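You operate a simulated robot arm through the tools that you are given. There is no shell and no other tool.

Carry out the task below with a simulated robot arm. There is one attempt and no reset: what you move stays moved.

## Task
Put things in order on the steel table. At the end: the pink box (marked "SEAL KIT") from the steel table is on the black tray; the black pinion from the steel table stands where the green jar stood; the red cup brush stands where the black pinion stood; the grey cloth stands on top of the grey rear housing; the green jar stands where the grey cloth stood; whatever was shut is shut again. Leave all else as you found it, and nothing knocked over.

It is judged by the outcome, as a careful person would: the job done as asked, and still so three seconds after it is handed in. It fails if anything else is knocked over, pushed out of place, dropped, spilled or broken. A push-on lid holds only when it is set on centred and level and pressed home; a screw cap is set on level and turned clockwise until tight. Flat cloth is picked up by pressing the open fingertips on it (5 to 10 N) and closing them slowly along it; thin cloth reads only 2 to 8 mm in the jaws.

## Robot
A 7-joint arm with a two-finger parallel gripper, fixed in place. Base frame: the origin is at the foot of the arm, x ahead of it, y to its left, z up; the work surface is at about z = 0. Lengths are in mm, angles in degrees, forces in N, time in s.
With the tool pointing down near the work surface it reaches from about 220 to 580 mm from the base axis. Its first joint turns from -66.0 to 66.0 degrees. Payload 2.5 kg.
The tool frame sits at the grasp point between the pads (the TCP): z along the fingers, y along the line on which they close. The tips reach 23 mm beyond it. The gripper opens to 94 mm. The fingers are 38 mm wide and 10 mm thick; the gripper's body (54 by 96 mm) begins 39 mm behind the TCP.
Orientation is that of the tool frame in the base frame, as a unit quaternion [x, y, z, w]. With the fingers straight down and closing along the base's y, the tool's x points along the base's -x, its y along +y and its z along -z.

## Interface
- The arm moves only by the tool drive_tool. Its argument "series" is one flat list of numbers, 7 for each row, row after row: the shift along the tool's x, y, z in units of 30 mm (1.0 is 30 mm), then the turn, a rotation vector about the tool's x, y, z in units of 8 degrees (1.0 is 8 degrees), then the closure, from 0 (fully open) to 1 (shut). In form: [tx, ty, tz, wx, wy, wz, grip, tx, ty, tz, wx, wy, wz, grip, ...]. A call has 1 to 20 rows; each row shifts and turns the commanded pose from where the row before left it, along the tool's axes as they then stand. A call with a number of a shift or a turn outside -1 to 1 is refused whole. Each row takes 0.2 s and may step no farther than 50 mm and 8.6 degrees from the row before; otherwise, or with a gripper value out of range, the whole call is refused. Where a pose cannot be reached the arm comes as near as it can. A force on the tool above 40 N (or 10 N above the force at the start of the call, whichever is more), or a blocked arm, ends the call early, and 0.2 s more pass. Each finger travels about 108 mm/s and halts on what it meets, pressing with about 21 N; the grip force reading is that of the motor and also rises with nothing between the fingers. The clock runs only during rows and for 0.2 s after the last one: add rows that do not move to give the fingers time. The reply holds the time, the measured pose of the TCP, the force on the tool along the base axes, the opening and the grip force, in the units named above and with some noise, with the torque about the TCP (base axes, N m) and any sound that the robot's microphone picked up.
- Cameras (640 x 400 px; columns grow to the right, rows downward): "scene" is fixed at [125.6, -410.4, 542.8]; the picture's right is [0.78, -0.63, 0.00], its down [-0.36, -0.45, -0.82] and it looks along [0.51, 0.64, -0.58] (base axes); focal length 336 px, centre (320, 200). "wrist" rides on the gripper at [86, 16, -75] in the tool frame; the picture's right is [-0.18, 0.98, 0.00], its down [-0.58, -0.11, -0.81] and it looks along [-0.79, -0.15, 0.59] (tool axes); focal length 243 px, centre (320, 200). There is no depth. A picture from a camera that has moved, and an enlarged one, comes with that camera's place and axes in the base frame and with its lens.
- snapshot(camera): a new picture of that camera. No time passes.
- close_up(camera, box): a new picture of the part [left, top, right, bottom] of that camera's present view, enlarged. No time passes.
- finish_job(): hands the job in; it is judged then, once.

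Nothing tells you positions but the pictures and the camera data. Unless the task says otherwise, let go and move clear before handing in.

The tools are called after "Emit:" as name(argument=value, ...) on one line, values as JSON. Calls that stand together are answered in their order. drive_tool: Moves the arm, as the interface text tells. Its arguments: {"type":"object","properties":{"series":{"type":"array","items":{"type":"number"}}},"required":["series"]} The other tools are called the same way: snapshot (camera) takes a picture; close_up (camera, box) takes an enlarged picture of a part of a camera's view; finish_job () hands the job in.

At the start:

```text
t: 0.0
eef_pos: [367.5, -60.7, 349.7]
tcp_rot: [0.0, 1.0, 0.0, 0.0]
wrist_force: [-0.1, 0.2, 0.5]
moment: [0.01, -0.01, 0.0]
width: 93.9
grip_force: 0.1
```

scene: 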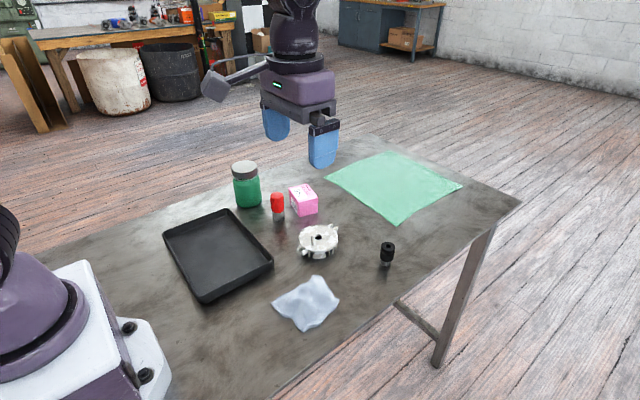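
wrist: 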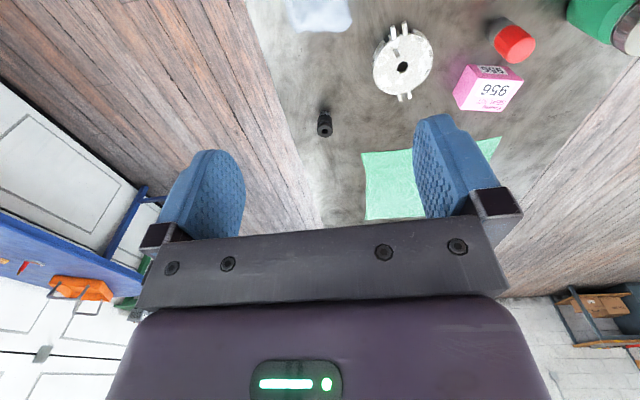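

I see the black tray, green jar, red cup brush, pink box, rear housing, black pinion, the grey cloth and a green cloth on the table. I'll take enlarged pictures first to find where everything stands.

Emit:
close_up(camera="scene", box=[220, 140, 360, 230])

Emit:
close_up(camera="scene", box=[260, 210, 420, 340])

Emit:
close_up(camera="scene", box=[140, 190, 300, 320])

Emit:
close_up(camera="wrist", box=[280, 0, 640, 225])

```text
4.44 times, centred on (290, 185) of scene
camera zoom: at [125.6, -410.4, 542.8], right [0.78, -0.63, 0.0], down [-0.36, -0.45, -0.82], along [0.51, 0.64, -0.58], focal length 1491 px, centre (453, 267)
```

zoom: 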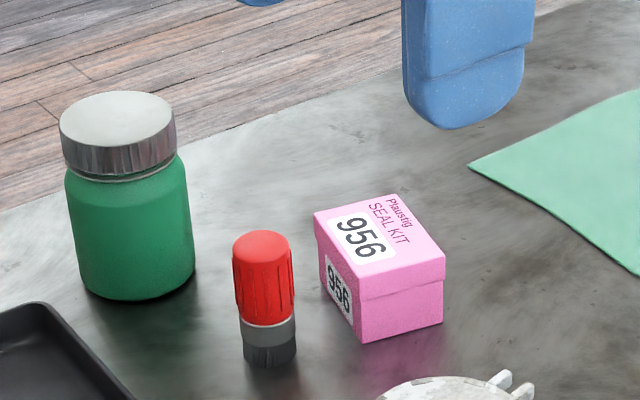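

```text
3.08 times, centred on (340, 275) of scene
camera zoom: at [125.6, -410.4, 542.8], right [0.78, -0.63, 0.0], down [-0.36, -0.45, -0.82], along [0.51, 0.64, -0.58], focal length 1032 px, centre (258, -31)
```

zoom: 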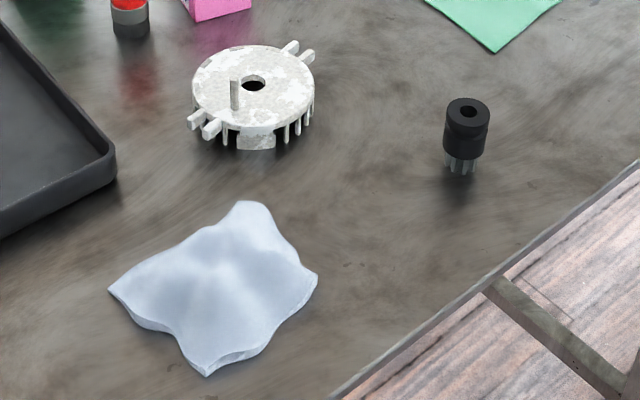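

```text
3.08 times, centred on (220, 255) of scene
camera zoom: at [125.6, -410.4, 542.8], right [0.78, -0.63, 0.0], down [-0.36, -0.45, -0.82], along [0.51, 0.64, -0.58], focal length 1032 px, centre (628, 31)
```

zoom: 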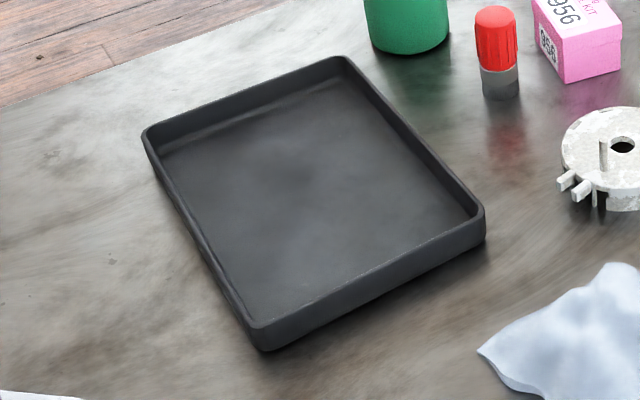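

```text
1.78 times, centred on (460, 112) of wrist
camera zoom: at [280.8, -45.7, 424.2], right [0.18, 0.98, 0.0], down [0.58, -0.11, 0.81], along [0.79, -0.15, -0.59], focal length 431 px, centre (71, 356)
```

zoom: 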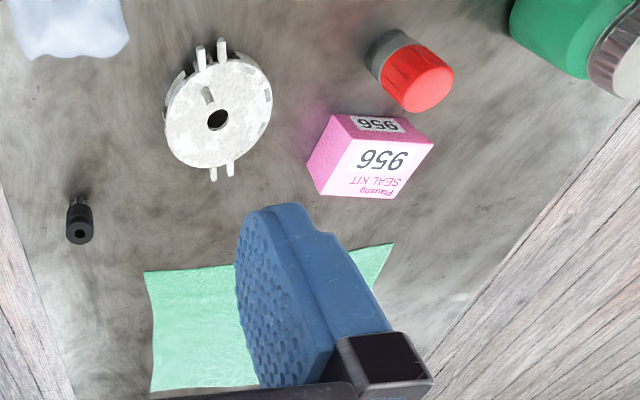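

I take the objects to be roughly here: jar at (454, 316), brush at (473, 192), box at (549, 182), housing at (491, 47), pinion at (570, -90) and cloth at (374, -66). The tray spans x 210–375 and y 55–293. Next I'll pull the arm back so the wrist camera can confirm these positions.

Emit:
drive_tool(series=[1, 0, 0, 0, 0, 0, 0, 1, 0, 0, 0, 0, 0, 0, 0.6, 0, 0, 0, 0, 0, 0, 0, 0, 0, 0, 0, 0, 0])

Emit:
snapshot(camera="wrist")

Emit:
snapshot(camera="scene")

```text
t: 1.0
eef_pos: [288.6, -61.1, 349.0]
tcp_rot: [0.0, 1.0, 0.0, 0.0]
wrist_force: [0.4, 0.0, 0.0]
moment: [-0.04, -0.01, 0.01]
width: 94.1
grip_force: 0.0
```

```text
taken
camera wrist: at [201.6, -45.1, 423.7], right [0.18, 0.98, 0.0], down [0.58, -0.11, 0.81], along [0.79, -0.15, -0.59], focal length 243 px, centre (320, 200)
```

wrist: 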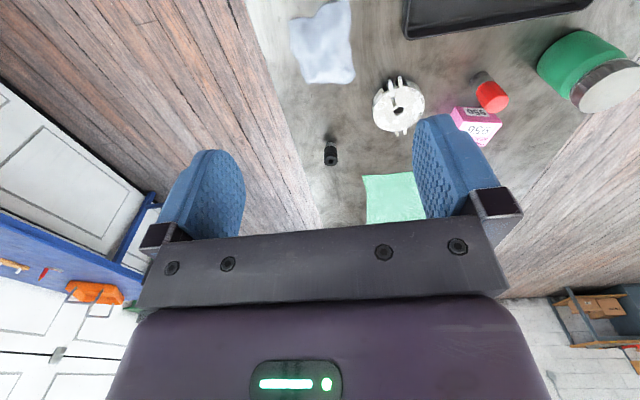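

```text
taken
```

scene: 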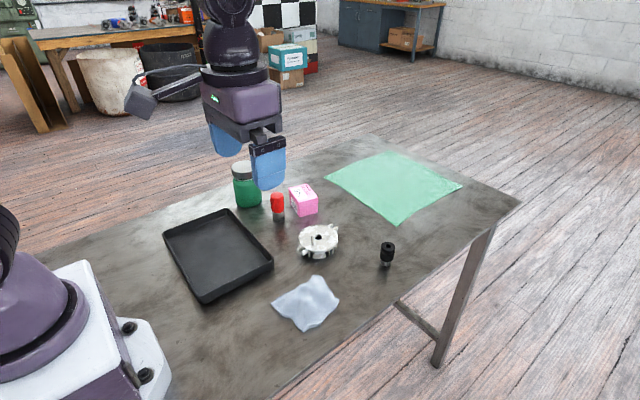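

Emit:
close_up(camera="wrist", box=[270, 0, 430, 100])

Emit:
close_up(camera="wrist", box=[400, 0, 640, 150])

Emit:
close_up(camera="wrist", box=[300, 60, 460, 160])

Emit:
close_up(camera="scene", box=[260, 260, 356, 340])

```text
4.00 times, centred on (350, 50) of wrist
camera zoom: at [201.6, -45.1, 423.7], right [0.18, 0.98, 0.0], down [0.58, -0.11, 0.81], along [0.79, -0.15, -0.59], focal length 970 px, centre (200, 800)
```

zoom: 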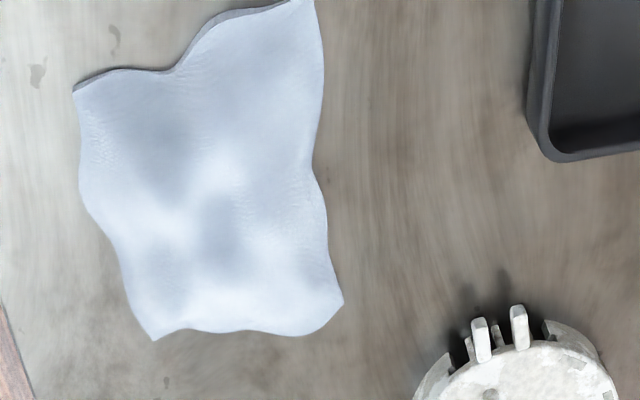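

```text
2.67 times, centred on (520, 75) of wrist
camera zoom: at [201.6, -45.1, 423.7], right [0.18, 0.98, 0.0], down [0.58, -0.11, 0.81], along [0.79, -0.15, -0.59], focal length 647 px, centre (-213, 533)
```

zoom: 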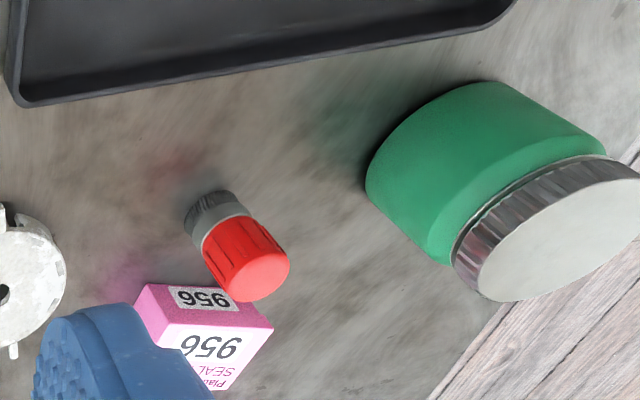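

```text
4.00 times, centred on (380, 110) of wrist
camera zoom: at [201.6, -45.1, 423.7], right [0.18, 0.98, 0.0], down [0.58, -0.11, 0.81], along [0.79, -0.15, -0.59], focal length 970 px, centre (80, 560)
```

zoom: 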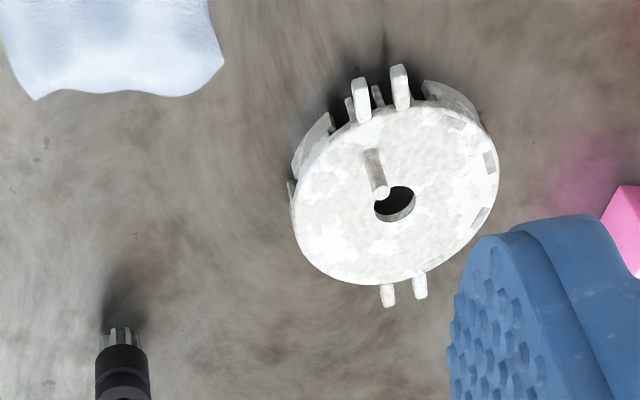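

```text
5.00 times, centred on (308, 300) of scene
camera zoom: at [125.6, -410.4, 542.8], right [0.78, -0.63, 0.0], down [-0.36, -0.45, -0.82], along [0.51, 0.64, -0.58], focal length 1677 px, centre (380, -300)
```

zoom: 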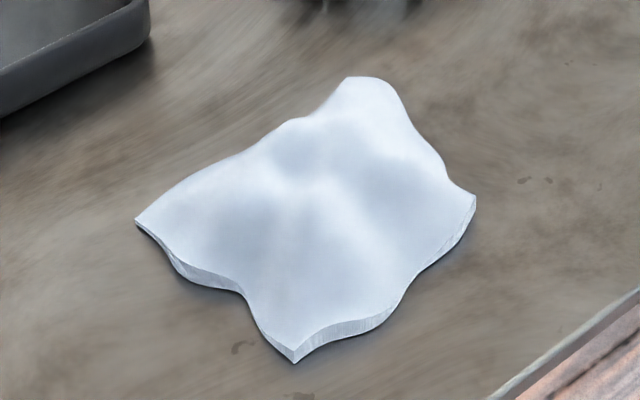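

The wrist view agrees: the cloth's centre is near (370, -68), about 100 × 82 mm, and the housing is near (487, 50) with a pin rising to about z=50. I'll move above the cloth with the jaws part-closed.

Emit:
drive_tool(series=[-0.303, -0.023, 1, 0, 0, 0, 0.42, -0.303, -0.023, 1, 0, 0, 0, 0.42, -0.303, -0.023, 1, 0, 0, 0, 0.42, -0.303, -0.023, 1, 0, 0, 0, 0.42, -0.303, -0.023, 1, 0, 0, 0, 0.42, -0.303, -0.023, 1, 0, 0, 0, 0.42, -0.303, -0.023, 1, 0, 0, 0, 0.42, -0.303, -0.023, 1, 0, 0, 0, 0.42, -0.303, -0.023, 0.8, 0, 0, 0, 0.42, 0, 0, 0, 0, 0, 0, 0.42])

Emit:
snapshot(camera="wrist")

Emit:
snapshot(camera="scene")

```text
t: 3.2
eef_pos: [374.3, -68.2, 83.6]
tcp_rot: [0.0, 1.0, 0.0, 0.0]
wrist_force: [0.3, -0.6, -0.6]
moment: [-0.02, 0.0, 0.01]
width: 54.6
grip_force: 0.1
```

```text
taken
camera wrist: at [286.4, -53.3, 159.1], right [0.18, 0.98, 0.0], down [0.58, -0.11, 0.81], along [0.79, -0.15, -0.59], focal length 243 px, centre (320, 200)
```

wrist: 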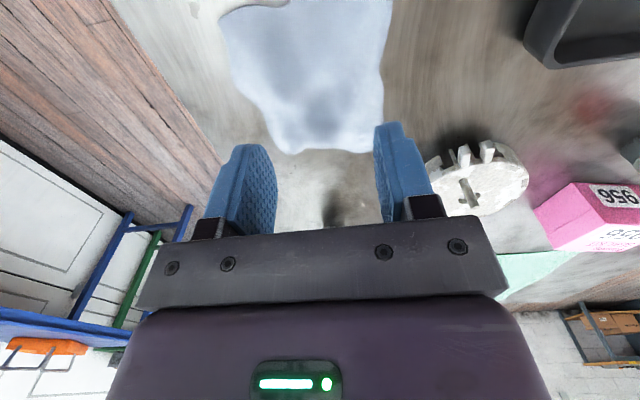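

```text
taken
```

scene: 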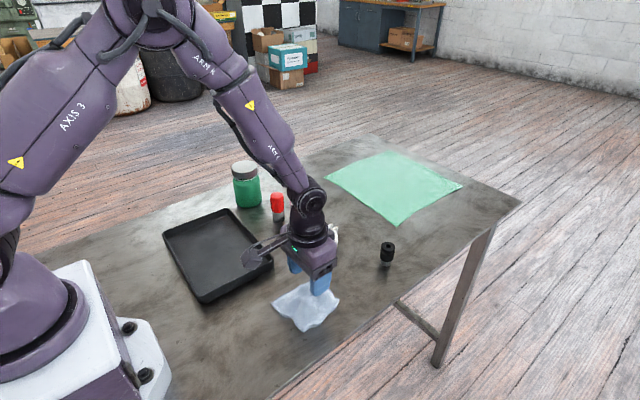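

The fingers are centred over the cloth at about (373, -68). I'll lower onto it carefully now and watch the force.

Emit:
drive_tool(series=[0, 0, 0.8, 0, 0, 0, 0.42, 0, 0, 0.6, 0, 0, 0, 0.42, 0, 0, 0.1, 0, 0, 0, 0.42, 0, 0, 0, 0, 0, 0, 0.42])

Emit:
snapshot(camera="wrist")

Emit:
close_up(camera="scene", box=[240, 210, 400, 340])

```text
t: 4.2
eef_pos: [372.3, -68.0, 40.4]
tcp_rot: [-0.001, 1.0, 0.001, 0.0]
wrist_force: [0.1, 0.8, 0.0]
moment: [0.0, -0.03, 0.02]
width: 54.8
grip_force: 0.1
```

```text
taken
camera wrist: at [284.8, -52.2, 115.4], right [0.18, 0.98, 0.0], down [0.58, -0.11, 0.81], along [0.79, -0.15, -0.59], focal length 243 px, centre (320, 200)
```

wrist: 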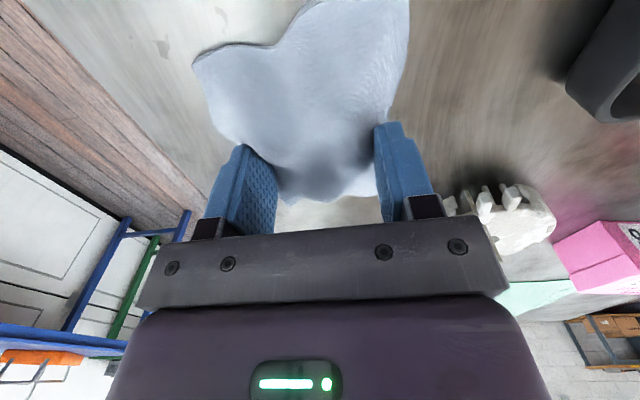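

```text
3.08 times, centred on (320, 275) of scene
camera zoom: at [125.7, -410.4, 542.8], right [0.78, -0.63, 0.0], down [-0.36, -0.45, -0.82], along [0.51, 0.64, -0.58], focal length 1032 px, centre (320, -31)
```

zoom: 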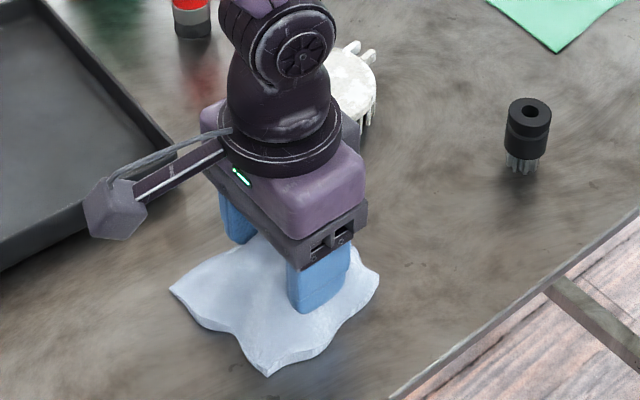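

The tips are about 17 mm above the table and over the cloth. I'll go down in small steps to feel for contact.

Emit:
drive_tool(series=[0, 0, 0.15, 0, 0, 0, 0.42, 0, 0, 0.15, 0, 0, 0, 0.42, 0, 0, 0.1, 0, 0, 0, 0.42, 0, 0, 0, 0, 0, 0, 0.42])

```text
t: 5.2
eef_pos: [372.7, -67.1, 28.6]
tcp_rot: [0.0, 1.0, 0.001, -0.001]
wrist_force: [-0.8, 0.3, 0.3]
moment: [0.0, 0.0, 0.03]
width: 54.6
grip_force: 0.6
```

Emit:
drive_tool(series=[0, 0, 0.07, 0, 0, 0, 0.42, 0, 0, 0.05, 0, 0, 0, 0.42, 0, 0, 0, 0, 0, 0, 0.42])

Emit:
snapshot(camera="wrist")

Emit:
close_up(camera="scene", box=[240, 210, 400, 340])

```text
t: 6.0
eef_pos: [371.8, -69.0, 25.0]
tcp_rot: [0.0, 1.0, 0.0, 0.0]
wrist_force: [0.9, 1.1, 3.0]
moment: [0.06, -0.07, 0.02]
width: 55.8
grip_force: 0.6
```

```text
taken
camera wrist: at [284.9, -52.6, 99.3], right [0.18, 0.98, 0.0], down [0.58, -0.11, 0.81], along [0.79, -0.15, -0.59], focal length 243 px, centre (320, 200)
```

wrist: 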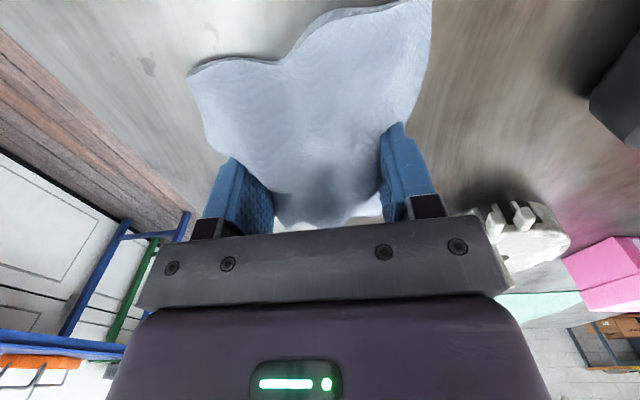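

```text
3.08 times, centred on (320, 275) of scene
camera zoom: at [125.6, -410.4, 542.8], right [0.78, -0.63, 0.0], down [-0.36, -0.45, -0.82], along [0.51, 0.64, -0.58], focal length 1032 px, centre (320, -31)
```

zoom: 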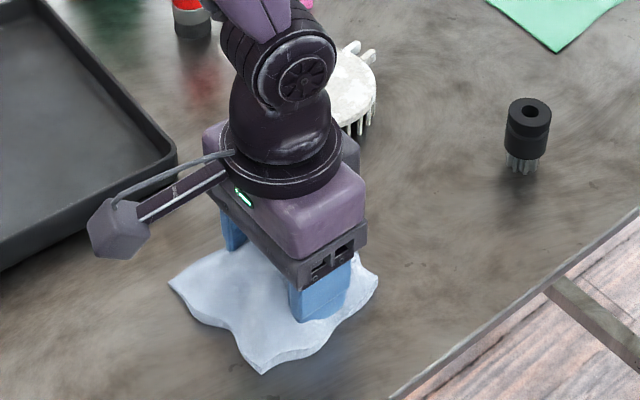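

There's light contact at about 3 N. I'll press a bit more, then slowly close along the cloth.

Emit:
drive_tool(series=[0, 0, 0.04, 0, 0, 0, 0.42, 0, 0, 0, 0, 0, 0, 0.42])

```text
t: 6.6
eef_pos: [371.3, -68.6, 23.1]
tcp_rot: [0.0, 1.0, 0.0, 0.0]
wrist_force: [1.3, 0.5, 3.3]
moment: [-0.01, -0.04, 0.08]
width: 55.9
grip_force: 1.3
```

Emit:
drive_tool(series=[0, 0, 0.06, 0, 0, 0, 0.42, 0, 0, 0, 0, 0, 0, 0.42])

```text
t: 7.2
eef_pos: [371.3, -68.4, 22.1]
tcp_rot: [0.0, 1.0, 0.0, 0.001]
wrist_force: [-0.8, -0.6, 4.8]
moment: [0.0, 0.0, 0.03]
width: 55.8
grip_force: 1.5
stopped in row 2: the force on the tool passed its limit at 42 N (the readings are from after the stop); the commanded pose is now the measured one
```

A brief spike stopped the call, and now it holds at about 5 N. I'll close slowly along the cloth from here.

Emit:
drive_tool(series=[0, 0, 0, 0, 0, 0, 0.46, 0, 0, 0, 0, 0, 0, 0.5, 0, 0, 0, 0, 0, 0, 0.54, 0, 0, 0, 0, 0, 0, 0.58, 0, 0, 0, 0, 0, 0, 0.62])

Emit:
snapshot(camera="wrist")

```text
t: 8.4
eef_pos: [372.5, -68.1, 23.0]
tcp_rot: [0.0, 1.0, 0.0, 0.0]
wrist_force: [-0.6, 0.2, 7.5]
moment: [0.07, 0.05, 0.05]
width: 54.9
grip_force: 21.1
```

```text
taken
camera wrist: at [284.7, -52.5, 97.8], right [0.18, 0.98, 0.0], down [0.58, -0.11, 0.81], along [0.79, -0.15, -0.59], focal length 243 px, centre (320, 200)
```

wrist: 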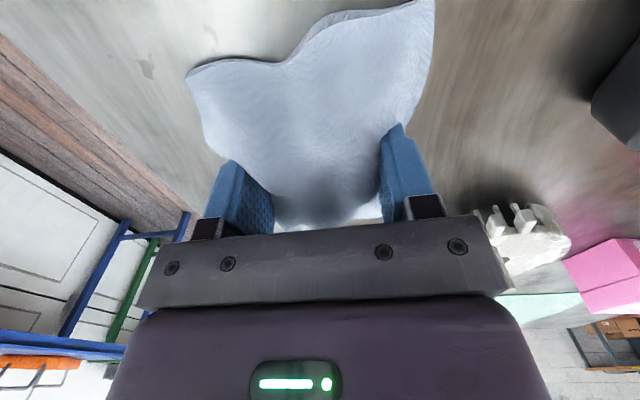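

The jaws are stuck at 55 mm at full motor force, so they may be pressing too hard or gripping the rumpled hump. I'll ease the press slightly and see if they close.

Emit:
drive_tool(series=[0, 0, -0.04, 0, 0, 0, 0.62, 0, 0, 0, 0, 0, 0, 0.62, 0, 0, 0, 0, 0, 0, 0.62])

Emit:
close_up(camera="scene", box=[260, 230, 370, 320])

```text
t: 9.2
eef_pos: [370.9, -69.0, 24.8]
tcp_rot: [0.001, 1.0, 0.001, 0.0]
wrist_force: [0.1, 0.5, 0.5]
moment: [-0.02, -0.01, 0.0]
width: 54.8
grip_force: 20.4
```

```text
4.44 times, centred on (315, 275) of scene
camera zoom: at [125.7, -410.4, 542.8], right [0.78, -0.63, 0.0], down [-0.36, -0.45, -0.82], along [0.51, 0.64, -0.58], focal length 1491 px, centre (342, -133)
```

zoom: 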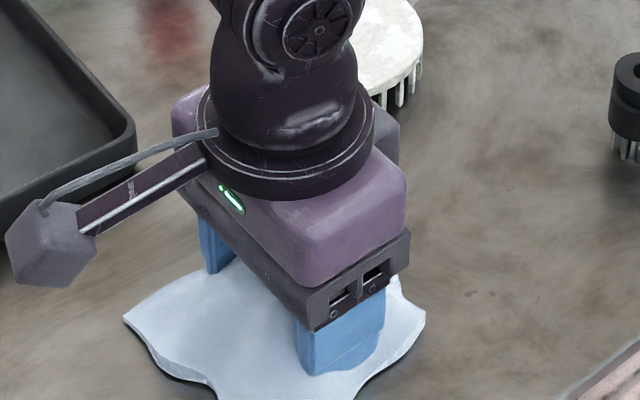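

With no downward force the jaws are still blocked at 55 mm, so they may be gripping the rumpled cloth itself. I'll lift a little to see if it comes along.

Emit:
drive_tool(series=[0, 0, -0.2, 0, 0, 0, 0.62, 0, 0, -0.3, 0, 0, 0, 0.62, 0, 0, -0.3, 0, 0, 0, 0.62, 0, 0, 0, 0, 0, 0, 0.62])

Emit:
snapshot(camera="wrist")

Emit:
close_up(camera="scene", box=[260, 230, 370, 340])

```text
t: 10.2
eef_pos: [372.3, -68.9, 48.1]
tcp_rot: [0.0, 1.0, 0.001, -0.001]
wrist_force: [0.0, -0.1, -0.4]
moment: [0.01, 0.0, -0.02]
width: 54.6
grip_force: 20.7
```

```text
taken
camera wrist: at [284.8, -52.9, 123.7], right [0.18, 0.98, 0.0], down [0.58, -0.11, 0.81], along [0.79, -0.15, -0.59], focal length 243 px, centre (320, 200)
```

wrist: 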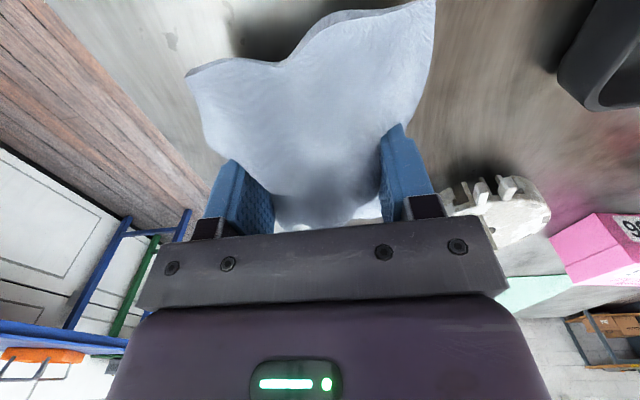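

```text
3.64 times, centred on (315, 285) of scene
camera zoom: at [125.6, -410.4, 542.8], right [0.78, -0.63, 0.0], down [-0.36, -0.45, -0.82], along [0.51, 0.64, -0.58], focal length 1220 px, centre (338, -109)
```

zoom: 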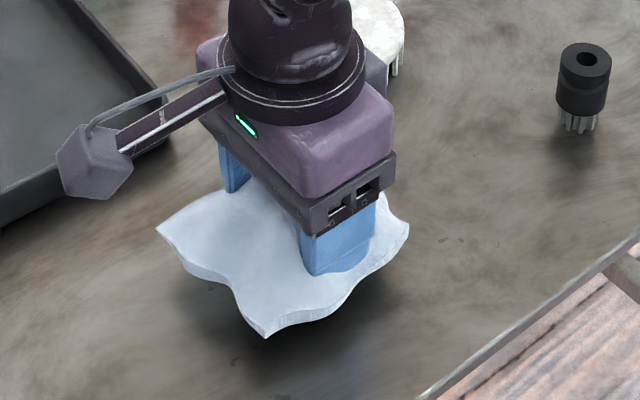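

The cloth came up with the gripper and keeps its rumpled shape. I'll raise it higher and look more closely at the housing before choosing where to set it.

Emit:
drive_tool(series=[0, 0, -0.8, 0, 0, 0, 0.62, 0, 0, -1, 0, 0, 0, 0.62, 0, 0, -1, 0, 0, 0, 0.62, 0, 0, -1, 0, 0, 0, 0.62, 0, 0, 0, 0, 0, 0, 0.62])

Emit:
snapshot(camera="wrist")

Emit:
snapshot(camera="scene")

Emit:
close_up(camera="wrist", box=[400, 90, 560, 190])

```text
t: 11.4
eef_pos: [369.6, -66.7, 161.5]
tcp_rot: [0.0, 1.0, 0.001, -0.001]
wrist_force: [-0.5, -0.1, -1.0]
moment: [-0.04, -0.01, 0.01]
width: 54.7
grip_force: 20.8
```

```text
taken
camera wrist: at [283.4, -51.9, 236.8], right [0.18, 0.98, 0.0], down [0.58, -0.11, 0.81], along [0.79, -0.15, -0.59], focal length 243 px, centre (320, 200)
```

wrist: 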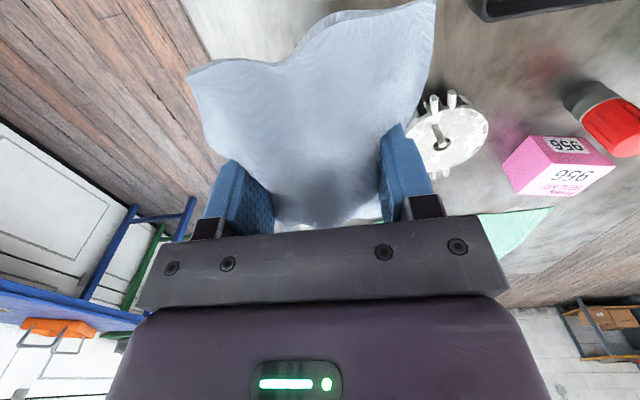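

```text
taken
```

scene: 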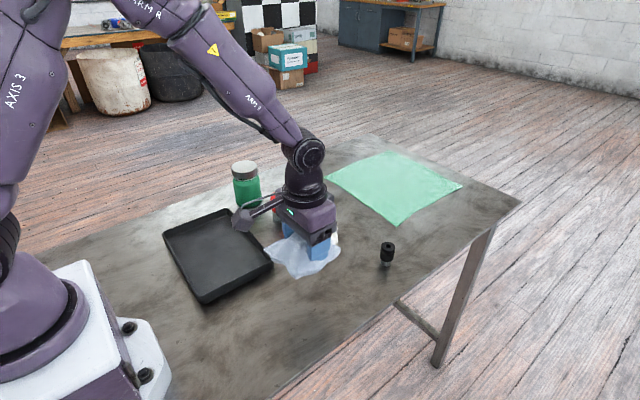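

```text
4.00 times, centred on (480, 140) of wrist
camera zoom: at [283.4, -51.9, 236.8], right [0.18, 0.98, 0.0], down [0.58, -0.11, 0.81], along [0.79, -0.15, -0.59], focal length 970 px, centre (-320, 440)
```

zoom: 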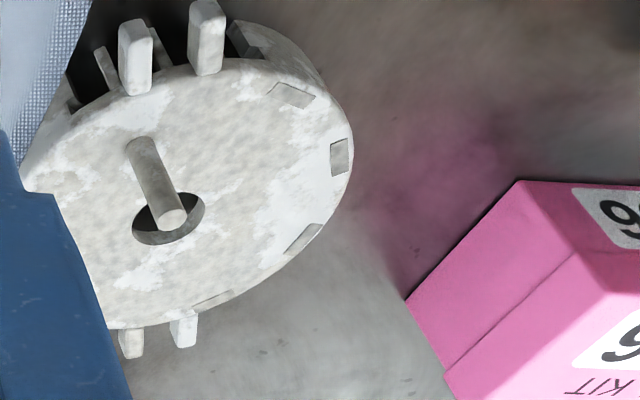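

The housing's centre is near (488, 50) and its pin is at (464, 38), topping out around z=49. I'll carry the cloth over it, turned about 70° and shifted slightly away from the pin so it lies flat on the disc.

Emit:
drive_tool(series=[-0.914, 0.84, 0, 0, 0, 0, 0.62, -0.914, 0.84, 0, 0, 0, 0, 0.62, -0.914, 0.84, 0, 0, 0, 0, 0.62, -0.914, 0.84, 0, 0, 0, 0, 0.62, -0.914, 0.84, 0, 0, 0, 0, 0.62, 0, 0, 0, 0, 0, 0.972, 0.62, 0, 0, 0, 0, 0, 0.972, 0.62, 0, 0, 0, 0, 0, 0.972, 0.62, 0, 0, 0, 0, 0, 0.972, 0.62, 0, 0, 0, 0, 0, 0.972, 0.62, 0, 0, 0, 0, 0, 0.972, 0.62, 0, 0, 0, 0, 0, 0.972, 0.62, 0, 0, 0, 0, 0, 0.972, 0.62, 0, 0, 0, 0, 0, 0.972, 0.62, 0, 0, 0, 0, 0, 0, 0.62])

Emit:
snapshot(camera="wrist")

Emit:
snapshot(camera="scene")

```text
t: 14.6
eef_pos: [508.5, 56.9, 161.1]
tcp_rot: [0.574, 0.819, -0.001, -0.001]
wrist_force: [0.6, 0.4, -0.7]
moment: [-0.01, -0.02, 0.02]
width: 54.2
grip_force: 20.6
```

```text
taken
camera wrist: at [494.0, 144.0, 236.4], right [0.99, 0.16, 0.0], down [0.1, -0.58, 0.81], along [0.13, -0.8, -0.59], focal length 243 px, centre (320, 200)
```

wrist: 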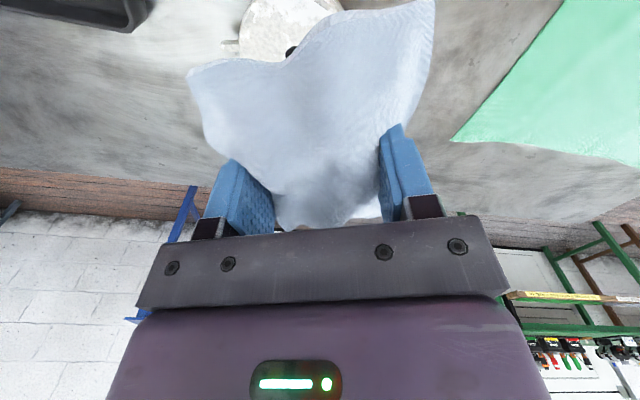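

```text
taken
```

scene: 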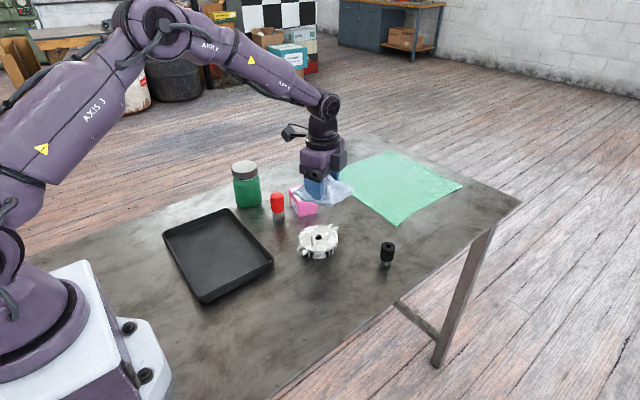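

The turn went as planned. I'll descend toward the housing and check alignment.

Emit:
drive_tool(series=[0, 0, 0.95, 0, 0, 0, 0.62, 0, 0, 0.95, 0, 0, 0, 0.62, 0, 0, 0.7, 0, 0, 0, 0.62, 0, 0, 0, 0, 0, 0, 0.62])

Emit:
snapshot(camera="wrist")

Emit:
close_up(camera="scene", box=[260, 160, 400, 270])

```text
t: 15.6
eef_pos: [507.6, 56.5, 83.5]
tcp_rot: [0.575, 0.818, 0.0, 0.001]
wrist_force: [0.4, 0.1, -0.1]
moment: [0.04, 0.0, -0.03]
width: 54.3
grip_force: 21.6
```

```text
taken
camera wrist: at [492.9, 143.3, 159.1], right [0.99, 0.16, 0.0], down [0.1, -0.58, 0.81], along [0.13, -0.8, -0.59], focal length 243 px, centre (320, 200)
```

wrist: 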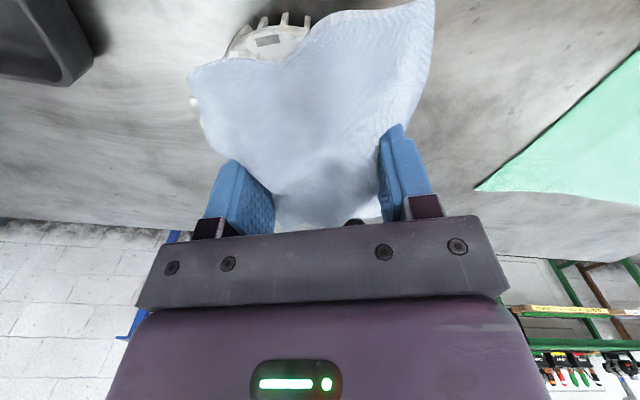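

```text
3.64 times, centred on (330, 215) of scene
camera zoom: at [125.7, -410.4, 542.8], right [0.78, -0.63, 0.0], down [-0.36, -0.45, -0.82], along [0.51, 0.64, -0.58], focal length 1220 px, centre (284, 146)
```

zoom: 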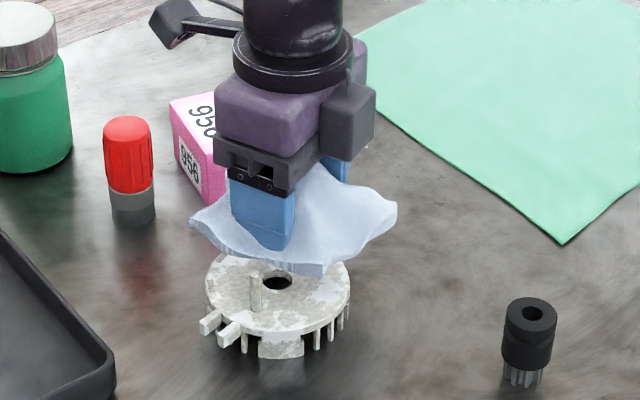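

Emit:
close_up(camera="scene", box=[300, 200, 372, 260])

```text
6.67 times, centred on (336, 230) of scene
camera zoom: at [125.7, -410.4, 542.8], right [0.78, -0.63, 0.0], down [-0.36, -0.45, -0.82], along [0.51, 0.64, -0.58], focal length 2236 px, centre (213, 0)
```

zoom: 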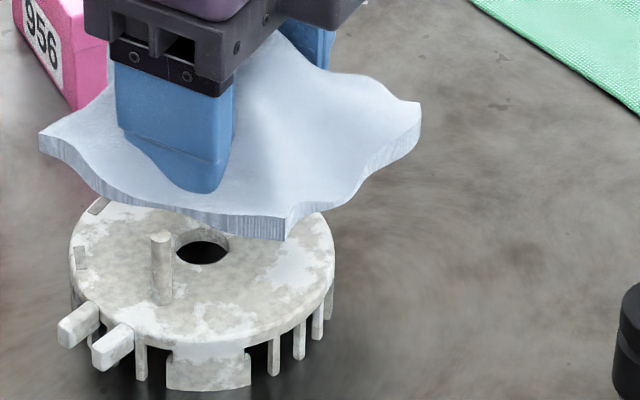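

The cloth's bulged edge would catch the pin, but the opposite edge has a notch that would clear it. I'll raise up and turn half a turn the other way so that notched edge faces the pin.

Emit:
drive_tool(series=[0, 0, -1, 0, 0, 0, 0.62, 0, 0, -1, 0, 0, 0, 0.62, 0, 0, 0, 0, 0, -1, 0.62, 0, 0, 0, 0, 0, -1, 0.62, 0, 0, 0, 0, 0, -1, 0.62, 0, 0, 0, 0, 0, -1, 0.62, 0, 0, 0, 0, 0, -1, 0.62, 0, 0, 0, 0, 0, -1, 0.62, 0, 0, 0, 0, 0, -1, 0.62, 0, 0, 0, 0, 0, -1, 0.62, 0, 0, 0, 0, 0, -1, 0.62, 0, 0, 0, 0, 0, -1, 0.62, 0, 0, 0, 0, 0, -1, 0.62, 0, 0, 0, 0, 0, -1, 0.62, 0, 0, 0, 0, 0, -1, 0.62, 0, 0, 0, 0, 0, -1, 0.62, 0, 0, 0, 0, 0, -1, 0.62, 0, 0, 0, 0, 0, 0, 0.62])

```text
t: 19.4
eef_pos: [509.4, 56.6, 142.5]
tcp_rot: [-0.423, 0.906, 0.0, -0.001]
wrist_force: [0.4, 0.4, 0.1]
moment: [-0.01, -0.01, 0.0]
width: 54.1
grip_force: 20.9
```

Emit:
drive_tool(series=[0, 0, 0, 0, 0, -1, 0.62, 0, 0, 0, 0, 0, -1, 0.62, 0, 0, 0, 0, 0, -1, 0.62, 0, 0, 0, 0, 0, -1, 0.62, 0, 0, 0, 0, 0, -1, 0.62, 0, 0, 0, 0, 0, -1, 0.62, 0, 0, 0, 0, 0, -1, 0.62, 0, 0, 0, 0, 0, -0.5, 0.62, 0, 0, 0, 0, 0, 0, 0.62])

Emit:
snapshot(camera="scene")

Emit:
snapshot(camera="wrist")

```text
t: 21.4
eef_pos: [508.8, 58.7, 143.7]
tcp_rot: [0.819, -0.573, 0.0, -0.001]
wrist_force: [0.2, 1.0, -0.5]
moment: [0.01, -0.03, 0.0]
width: 53.9
grip_force: 20.6
```

```text
taken
```

scene: 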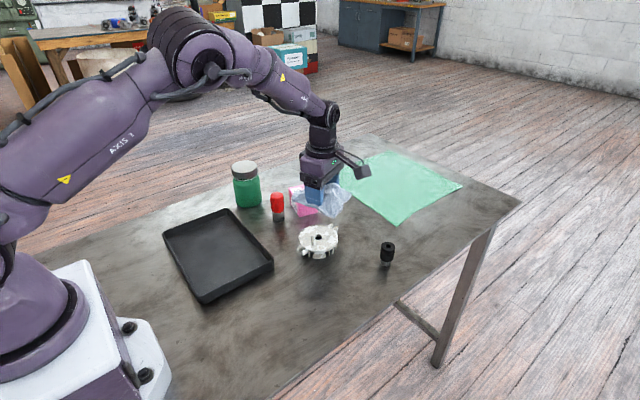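

```text
taken
camera wrist: at [522.3, -29.5, 219.1], right [-0.99, -0.16, 0.0], down [-0.1, 0.58, 0.81], along [-0.13, 0.8, -0.59], focal length 243 px, centre (320, 200)
```

wrist: 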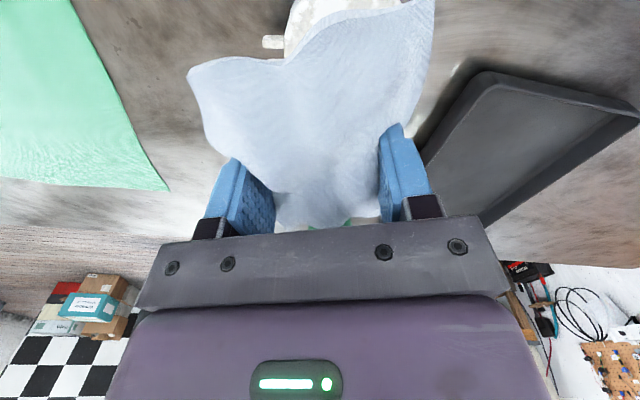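

Emit:
drive_tool(series=[0, 0, 1, 0, 0, 0, 0.62, 0, 0, 0.95, 0, 0, 0, 0.62, 0, 0, 0, 0, 0, 0, 0.62])

Emit:
close_up(camera="scene", box=[300, 200, 372, 260])

```text
t: 22.2
eef_pos: [508.5, 56.7, 84.8]
tcp_rot: [0.819, -0.574, 0.001, 0.001]
wrist_force: [-1.0, 0.5, -0.8]
moment: [0.0, 0.01, -0.02]
width: 53.8
grip_force: 20.7
```

```text
6.67 times, centred on (336, 230) of scene
camera zoom: at [125.7, -410.4, 542.8], right [0.78, -0.63, 0.0], down [-0.36, -0.45, -0.82], along [0.51, 0.64, -0.58], focal length 2236 px, centre (213, 0)
```

zoom: 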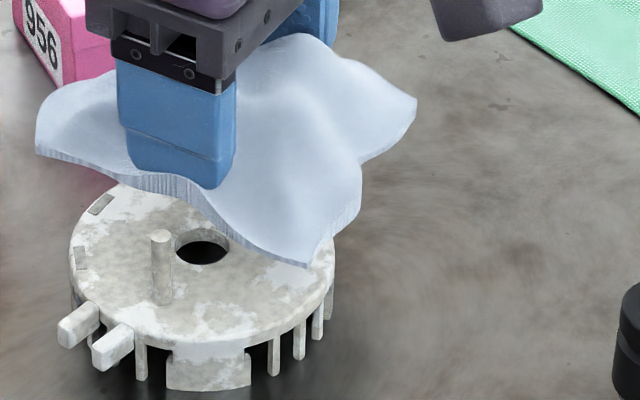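

The notched edge now clears the pin by several millimetres. I'll lower in small steps until the cloth touches the disc.

Emit:
drive_tool(series=[0, 0, 0.5, 0, 0, 0, 0.62, 0, 0, 0.4, 0, 0, 0, 0.62, 0, 0, 0.15, 0, 0, 0, 0.62, 0, 0, 0, 0, 0, 0, 0.62])

Emit:
close_up(camera="scene", box=[300, 200, 372, 260])

```text
t: 23.2
eef_pos: [508.1, 56.9, 53.3]
tcp_rot: [0.819, -0.574, -0.001, 0.0]
wrist_force: [0.2, 0.3, -0.5]
moment: [0.07, 0.01, 0.0]
width: 53.7
grip_force: 21.5
```

```text
6.67 times, centred on (336, 230) of scene
camera zoom: at [125.7, -410.4, 542.8], right [0.78, -0.63, 0.0], down [-0.36, -0.45, -0.82], along [0.51, 0.64, -0.58], focal length 2236 px, centre (213, 0)
```

zoom: 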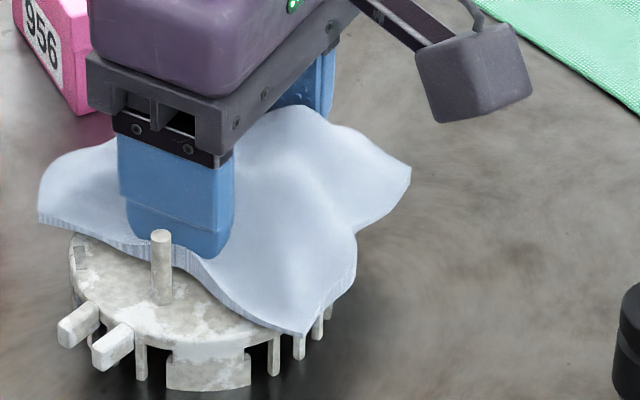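

Emit:
drive_tool(series=[0, 0, 0.08, 0, 0, 0, 0.62, 0, 0, 0.08, 0, 0, 0, 0.62, 0, 0, 0, 0, 0, 0, 0.62])

```text
t: 24.0
eef_pos: [509.8, 57.4, 50.0]
tcp_rot: [0.819, -0.574, -0.001, 0.0]
wrist_force: [-1.7, -1.3, 5.2]
moment: [0.06, 0.08, 0.03]
width: 53.7
grip_force: 20.7
```

There's contact at about 5 N with the cloth on the disc. I'll open just enough to release and check.

Emit:
drive_tool(series=[0, 0, 0, 0, 0, 0, 0.42, 0, 0, 0, 0, 0, 0, 0.39, 0, 0, 0, 0, 0, 0, 0.37, 0, 0, 0, 0, 0, 0, 0.37])

Emit:
close_up(camera="scene", box=[300, 200, 372, 260])

```text
t: 25.0
eef_pos: [508.6, 57.3, 49.8]
tcp_rot: [0.819, -0.574, 0.0, 0.0]
wrist_force: [0.3, -0.2, -0.2]
moment: [0.04, -0.02, -0.02]
width: 59.1
grip_force: 0.0
```

```text
6.67 times, centred on (336, 230) of scene
camera zoom: at [125.6, -410.4, 542.8], right [0.78, -0.63, 0.0], down [-0.36, -0.45, -0.82], along [0.51, 0.64, -0.58], focal length 2236 px, centre (213, 0)
```

zoom: 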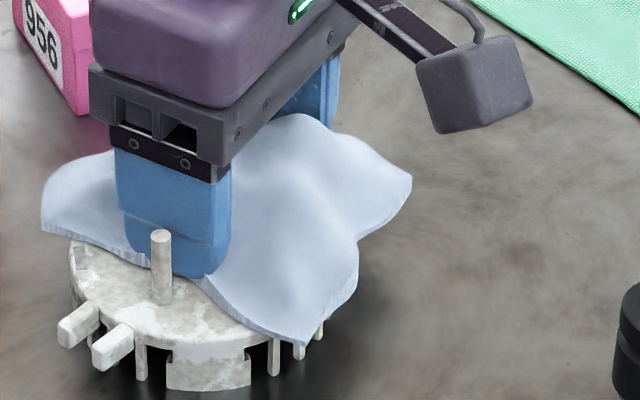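

Released, with both jaws reading free. I'll rise slowly and then clear away.

Emit:
drive_tool(series=[0, 0, -0.15, 0, 0, 0, 0.37, 0, 0, -0.25, 0, 0, 0, 0.37, 0, 0, -0.4, 0, 0, 0, 0.37, 0, 0, -0.7, 0, 0, 0, 0.37, 0, 0, -1, 0, 0, 0, 0.37, 0, 0, -1, 0, 0, 0, 0.37, 0, 0, 0, 0, 0, 0, 0.37])

Emit:
close_up(camera="scene", box=[280, 190, 376, 270])

Emit:
snapshot(camera="wrist")

```text
t: 26.6
eef_pos: [508.9, 58.2, 155.0]
tcp_rot: [0.819, -0.574, -0.001, 0.001]
wrist_force: [-0.4, 0.9, 0.0]
moment: [-0.01, 0.0, 0.01]
width: 59.4
grip_force: 0.0
```

```text
5.00 times, centred on (328, 230) of scene
camera zoom: at [125.6, -410.4, 542.8], right [0.78, -0.63, 0.0], down [-0.36, -0.45, -0.82], along [0.51, 0.64, -0.58], focal length 1677 px, centre (280, 50)
```

zoom: 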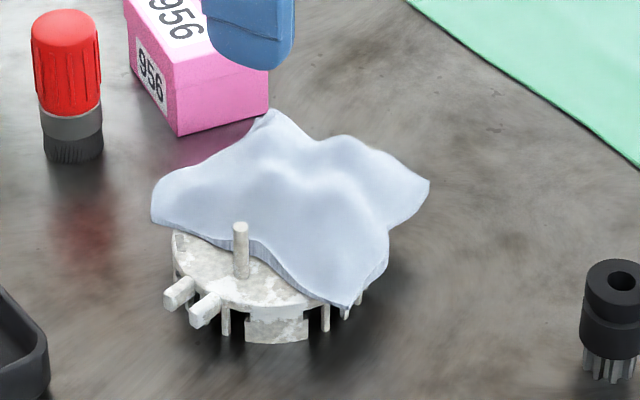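

```text
taken
camera wrist: at [522.6, -29.6, 229.5], right [-0.99, -0.16, 0.0], down [-0.1, 0.58, 0.81], along [-0.13, 0.8, -0.59], focal length 243 px, centre (320, 200)
```

wrist: 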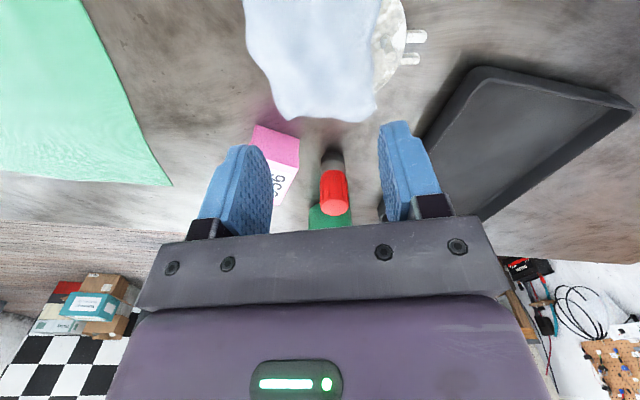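

The cloth lies flat on the housing and everything else is undisturbed. Next is the jar: I'll turn back to the default yaw, rise, and look at it from close by.

Emit:
drive_tool(series=[0, 0, -0.25, 0, 0, 0.982, 0, 0, 0, -0.25, 0, 0, 0.982, 0, 0, 0, -0.25, 0, 0, 0.982, 0, 0, 0, -0.25, 0, 0, 0.982, 0, 0, 0, -0.25, 0, 0, 0.982, 0, 0, 0, -0.25, 0, 0, 0.982, 0, 0, 0, -0.25, 0, 0, 0.982, 0, 0, 0, -0.25, 0, 0, 0.982, 0, 0, 0, -0.25, 0, 0, 0.982, 0, 0, 0, -0.25, 0, 0, 0.982, 0, 0, 0, -0.25, 0, 0, 0.982, 0, 0, 0, -0.25, 0, 0, 0.982, 0, 0, 0, -0.25, 0, 0, 0.982, 0, 0, 0, -0.25, 0, 0, 0.982, 0, 0, 0, 0, 0, 0, 0, 0])

Emit:
drive_tool(series=[0.577, 1, 0, 0, 0, 0, 0, 0.577, 1, 0, 0, 0, 0, 0, 0.577, 1, 0, 0, 0, 0, 0, 0.577, 1, 0, 0, 0, 0, 0, 0.577, 1, 0, 0, 0, 0, 0, 0.577, 1, 0, 0, 0, 0, 0, 0.577, 1, 0, 0, 0, 0, 0, 0.577, 1, 0, 0, 0, 0, 0, 0, 0, 0, 0, 0, 0, 0])

Emit:
snapshot(camera="wrist")

Emit:
snapshot(camera="scene")

```text
t: 29.8
eef_pos: [509.8, 58.4, 259.3]
tcp_rot: [0.002, 1.0, 0.0, 0.0]
wrist_force: [0.9, -0.1, 0.0]
moment: [-0.04, -0.02, 0.0]
width: 94.1
grip_force: 0.0
```

```text
t: 31.8
eef_pos: [370.0, 298.0, 260.3]
tcp_rot: [0.0, 1.0, -0.001, 0.0]
wrist_force: [-0.4, 0.1, 0.5]
moment: [0.03, -0.02, 0.03]
width: 94.1
grip_force: 0.1
```

```text
taken
camera wrist: at [284.1, 313.9, 334.6], right [0.19, 0.98, 0.0], down [0.58, -0.11, 0.81], along [0.79, -0.15, -0.59], focal length 243 px, centre (320, 200)
```

wrist: 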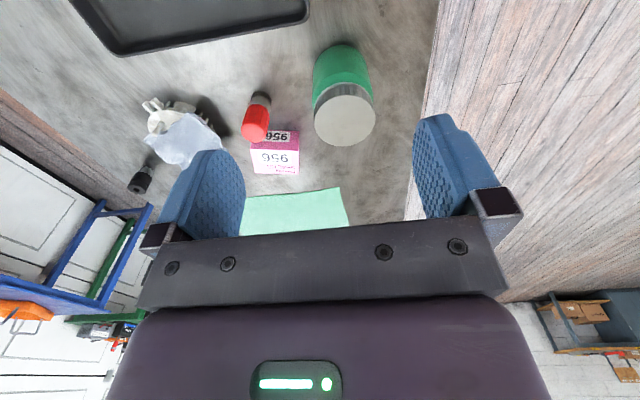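

```text
taken
```

scene: 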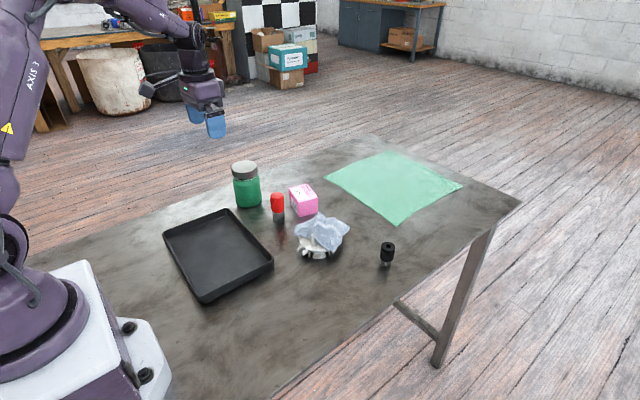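

Emit:
close_up(camera="wrist", box=[220, 30, 412, 180])

Emit:
close_up(camera="scene", box=[210, 140, 290, 220])

```text
2.67 times, centred on (316, 105) of wrist
camera zoom: at [284.1, 313.9, 334.6], right [0.19, 0.98, 0.0], down [0.58, -0.11, 0.81], along [0.79, -0.15, -0.59], focal length 647 px, centre (331, 453)
```

zoom: 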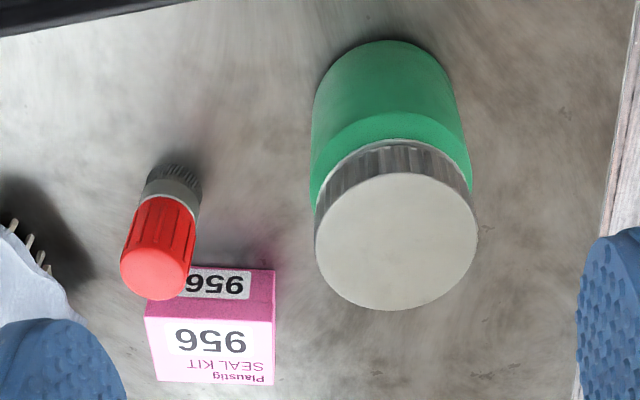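

```text
5.00 times, centred on (250, 180) of scene
camera zoom: at [125.7, -410.4, 542.8], right [0.78, -0.63, 0.0], down [-0.36, -0.45, -0.82], along [0.51, 0.64, -0.58], focal length 1677 px, centre (670, 300)
```

zoom: 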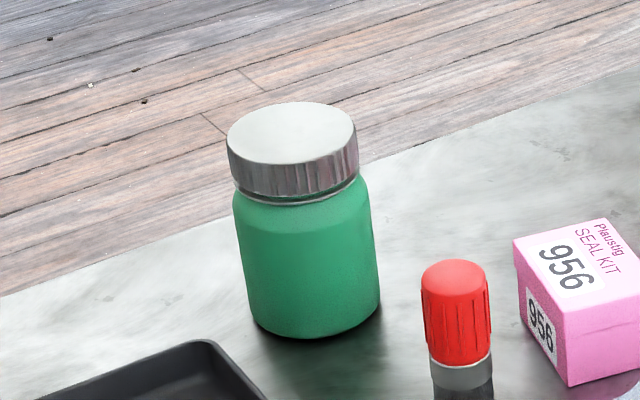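

The jar looks centred near (452, 311), about 108 mm tall, with a body around 78 mm across. I'll move above it and check that it sits centred between the fingers.

Emit:
drive_tool(series=[-0.683, 0.108, 0.833, 0, 0, 0, 0, -0.683, 0.108, 0.833, 0, 0, 0, 0, -0.683, 0.108, 0.833, 0, 0, 0, 0, -0.683, 0.108, 0.833, 0, 0, 0, 0, 0, 0, 0, 0, 0, 0, 0])

Emit:
snapshot(camera="wrist")

Emit:
close_up(camera="scene", box=[200, 100, 312, 220])

```text
t: 33.0
eef_pos: [453.4, 310.2, 159.0]
tcp_rot: [0.001, 1.0, -0.001, 0.0]
wrist_force: [-0.6, -0.2, -0.3]
moment: [0.01, -0.02, -0.02]
width: 94.1
grip_force: 0.1
```

```text
taken
camera wrist: at [365.5, 326.2, 233.9], right [0.18, 0.98, 0.0], down [0.58, -0.11, 0.81], along [0.79, -0.15, -0.59], focal length 243 px, centre (320, 200)
```

wrist: 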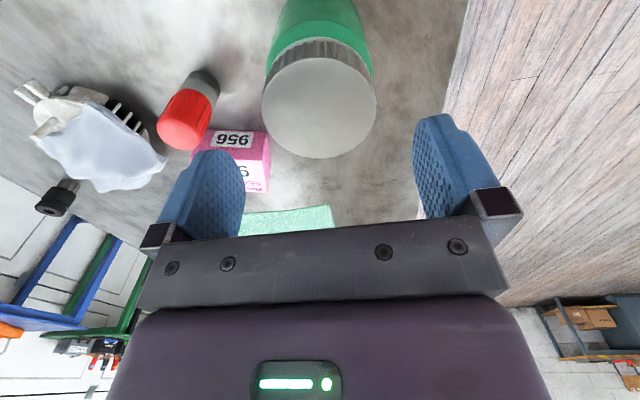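

```text
3.33 times, centred on (256, 160) of scene
camera zoom: at [125.7, -410.4, 542.8], right [0.78, -0.63, 0.0], down [-0.36, -0.45, -0.82], along [0.51, 0.64, -0.58], focal length 1118 px, centre (533, 333)
```

zoom: 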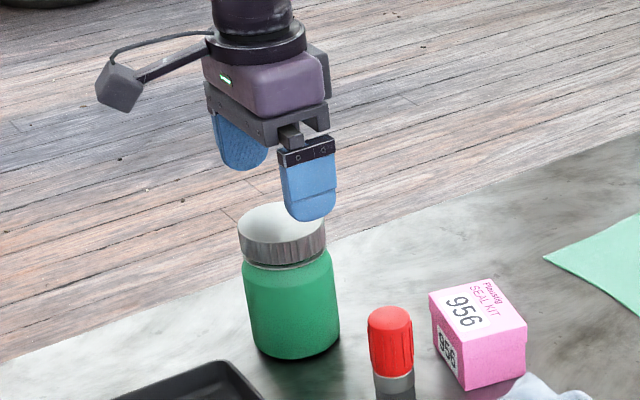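

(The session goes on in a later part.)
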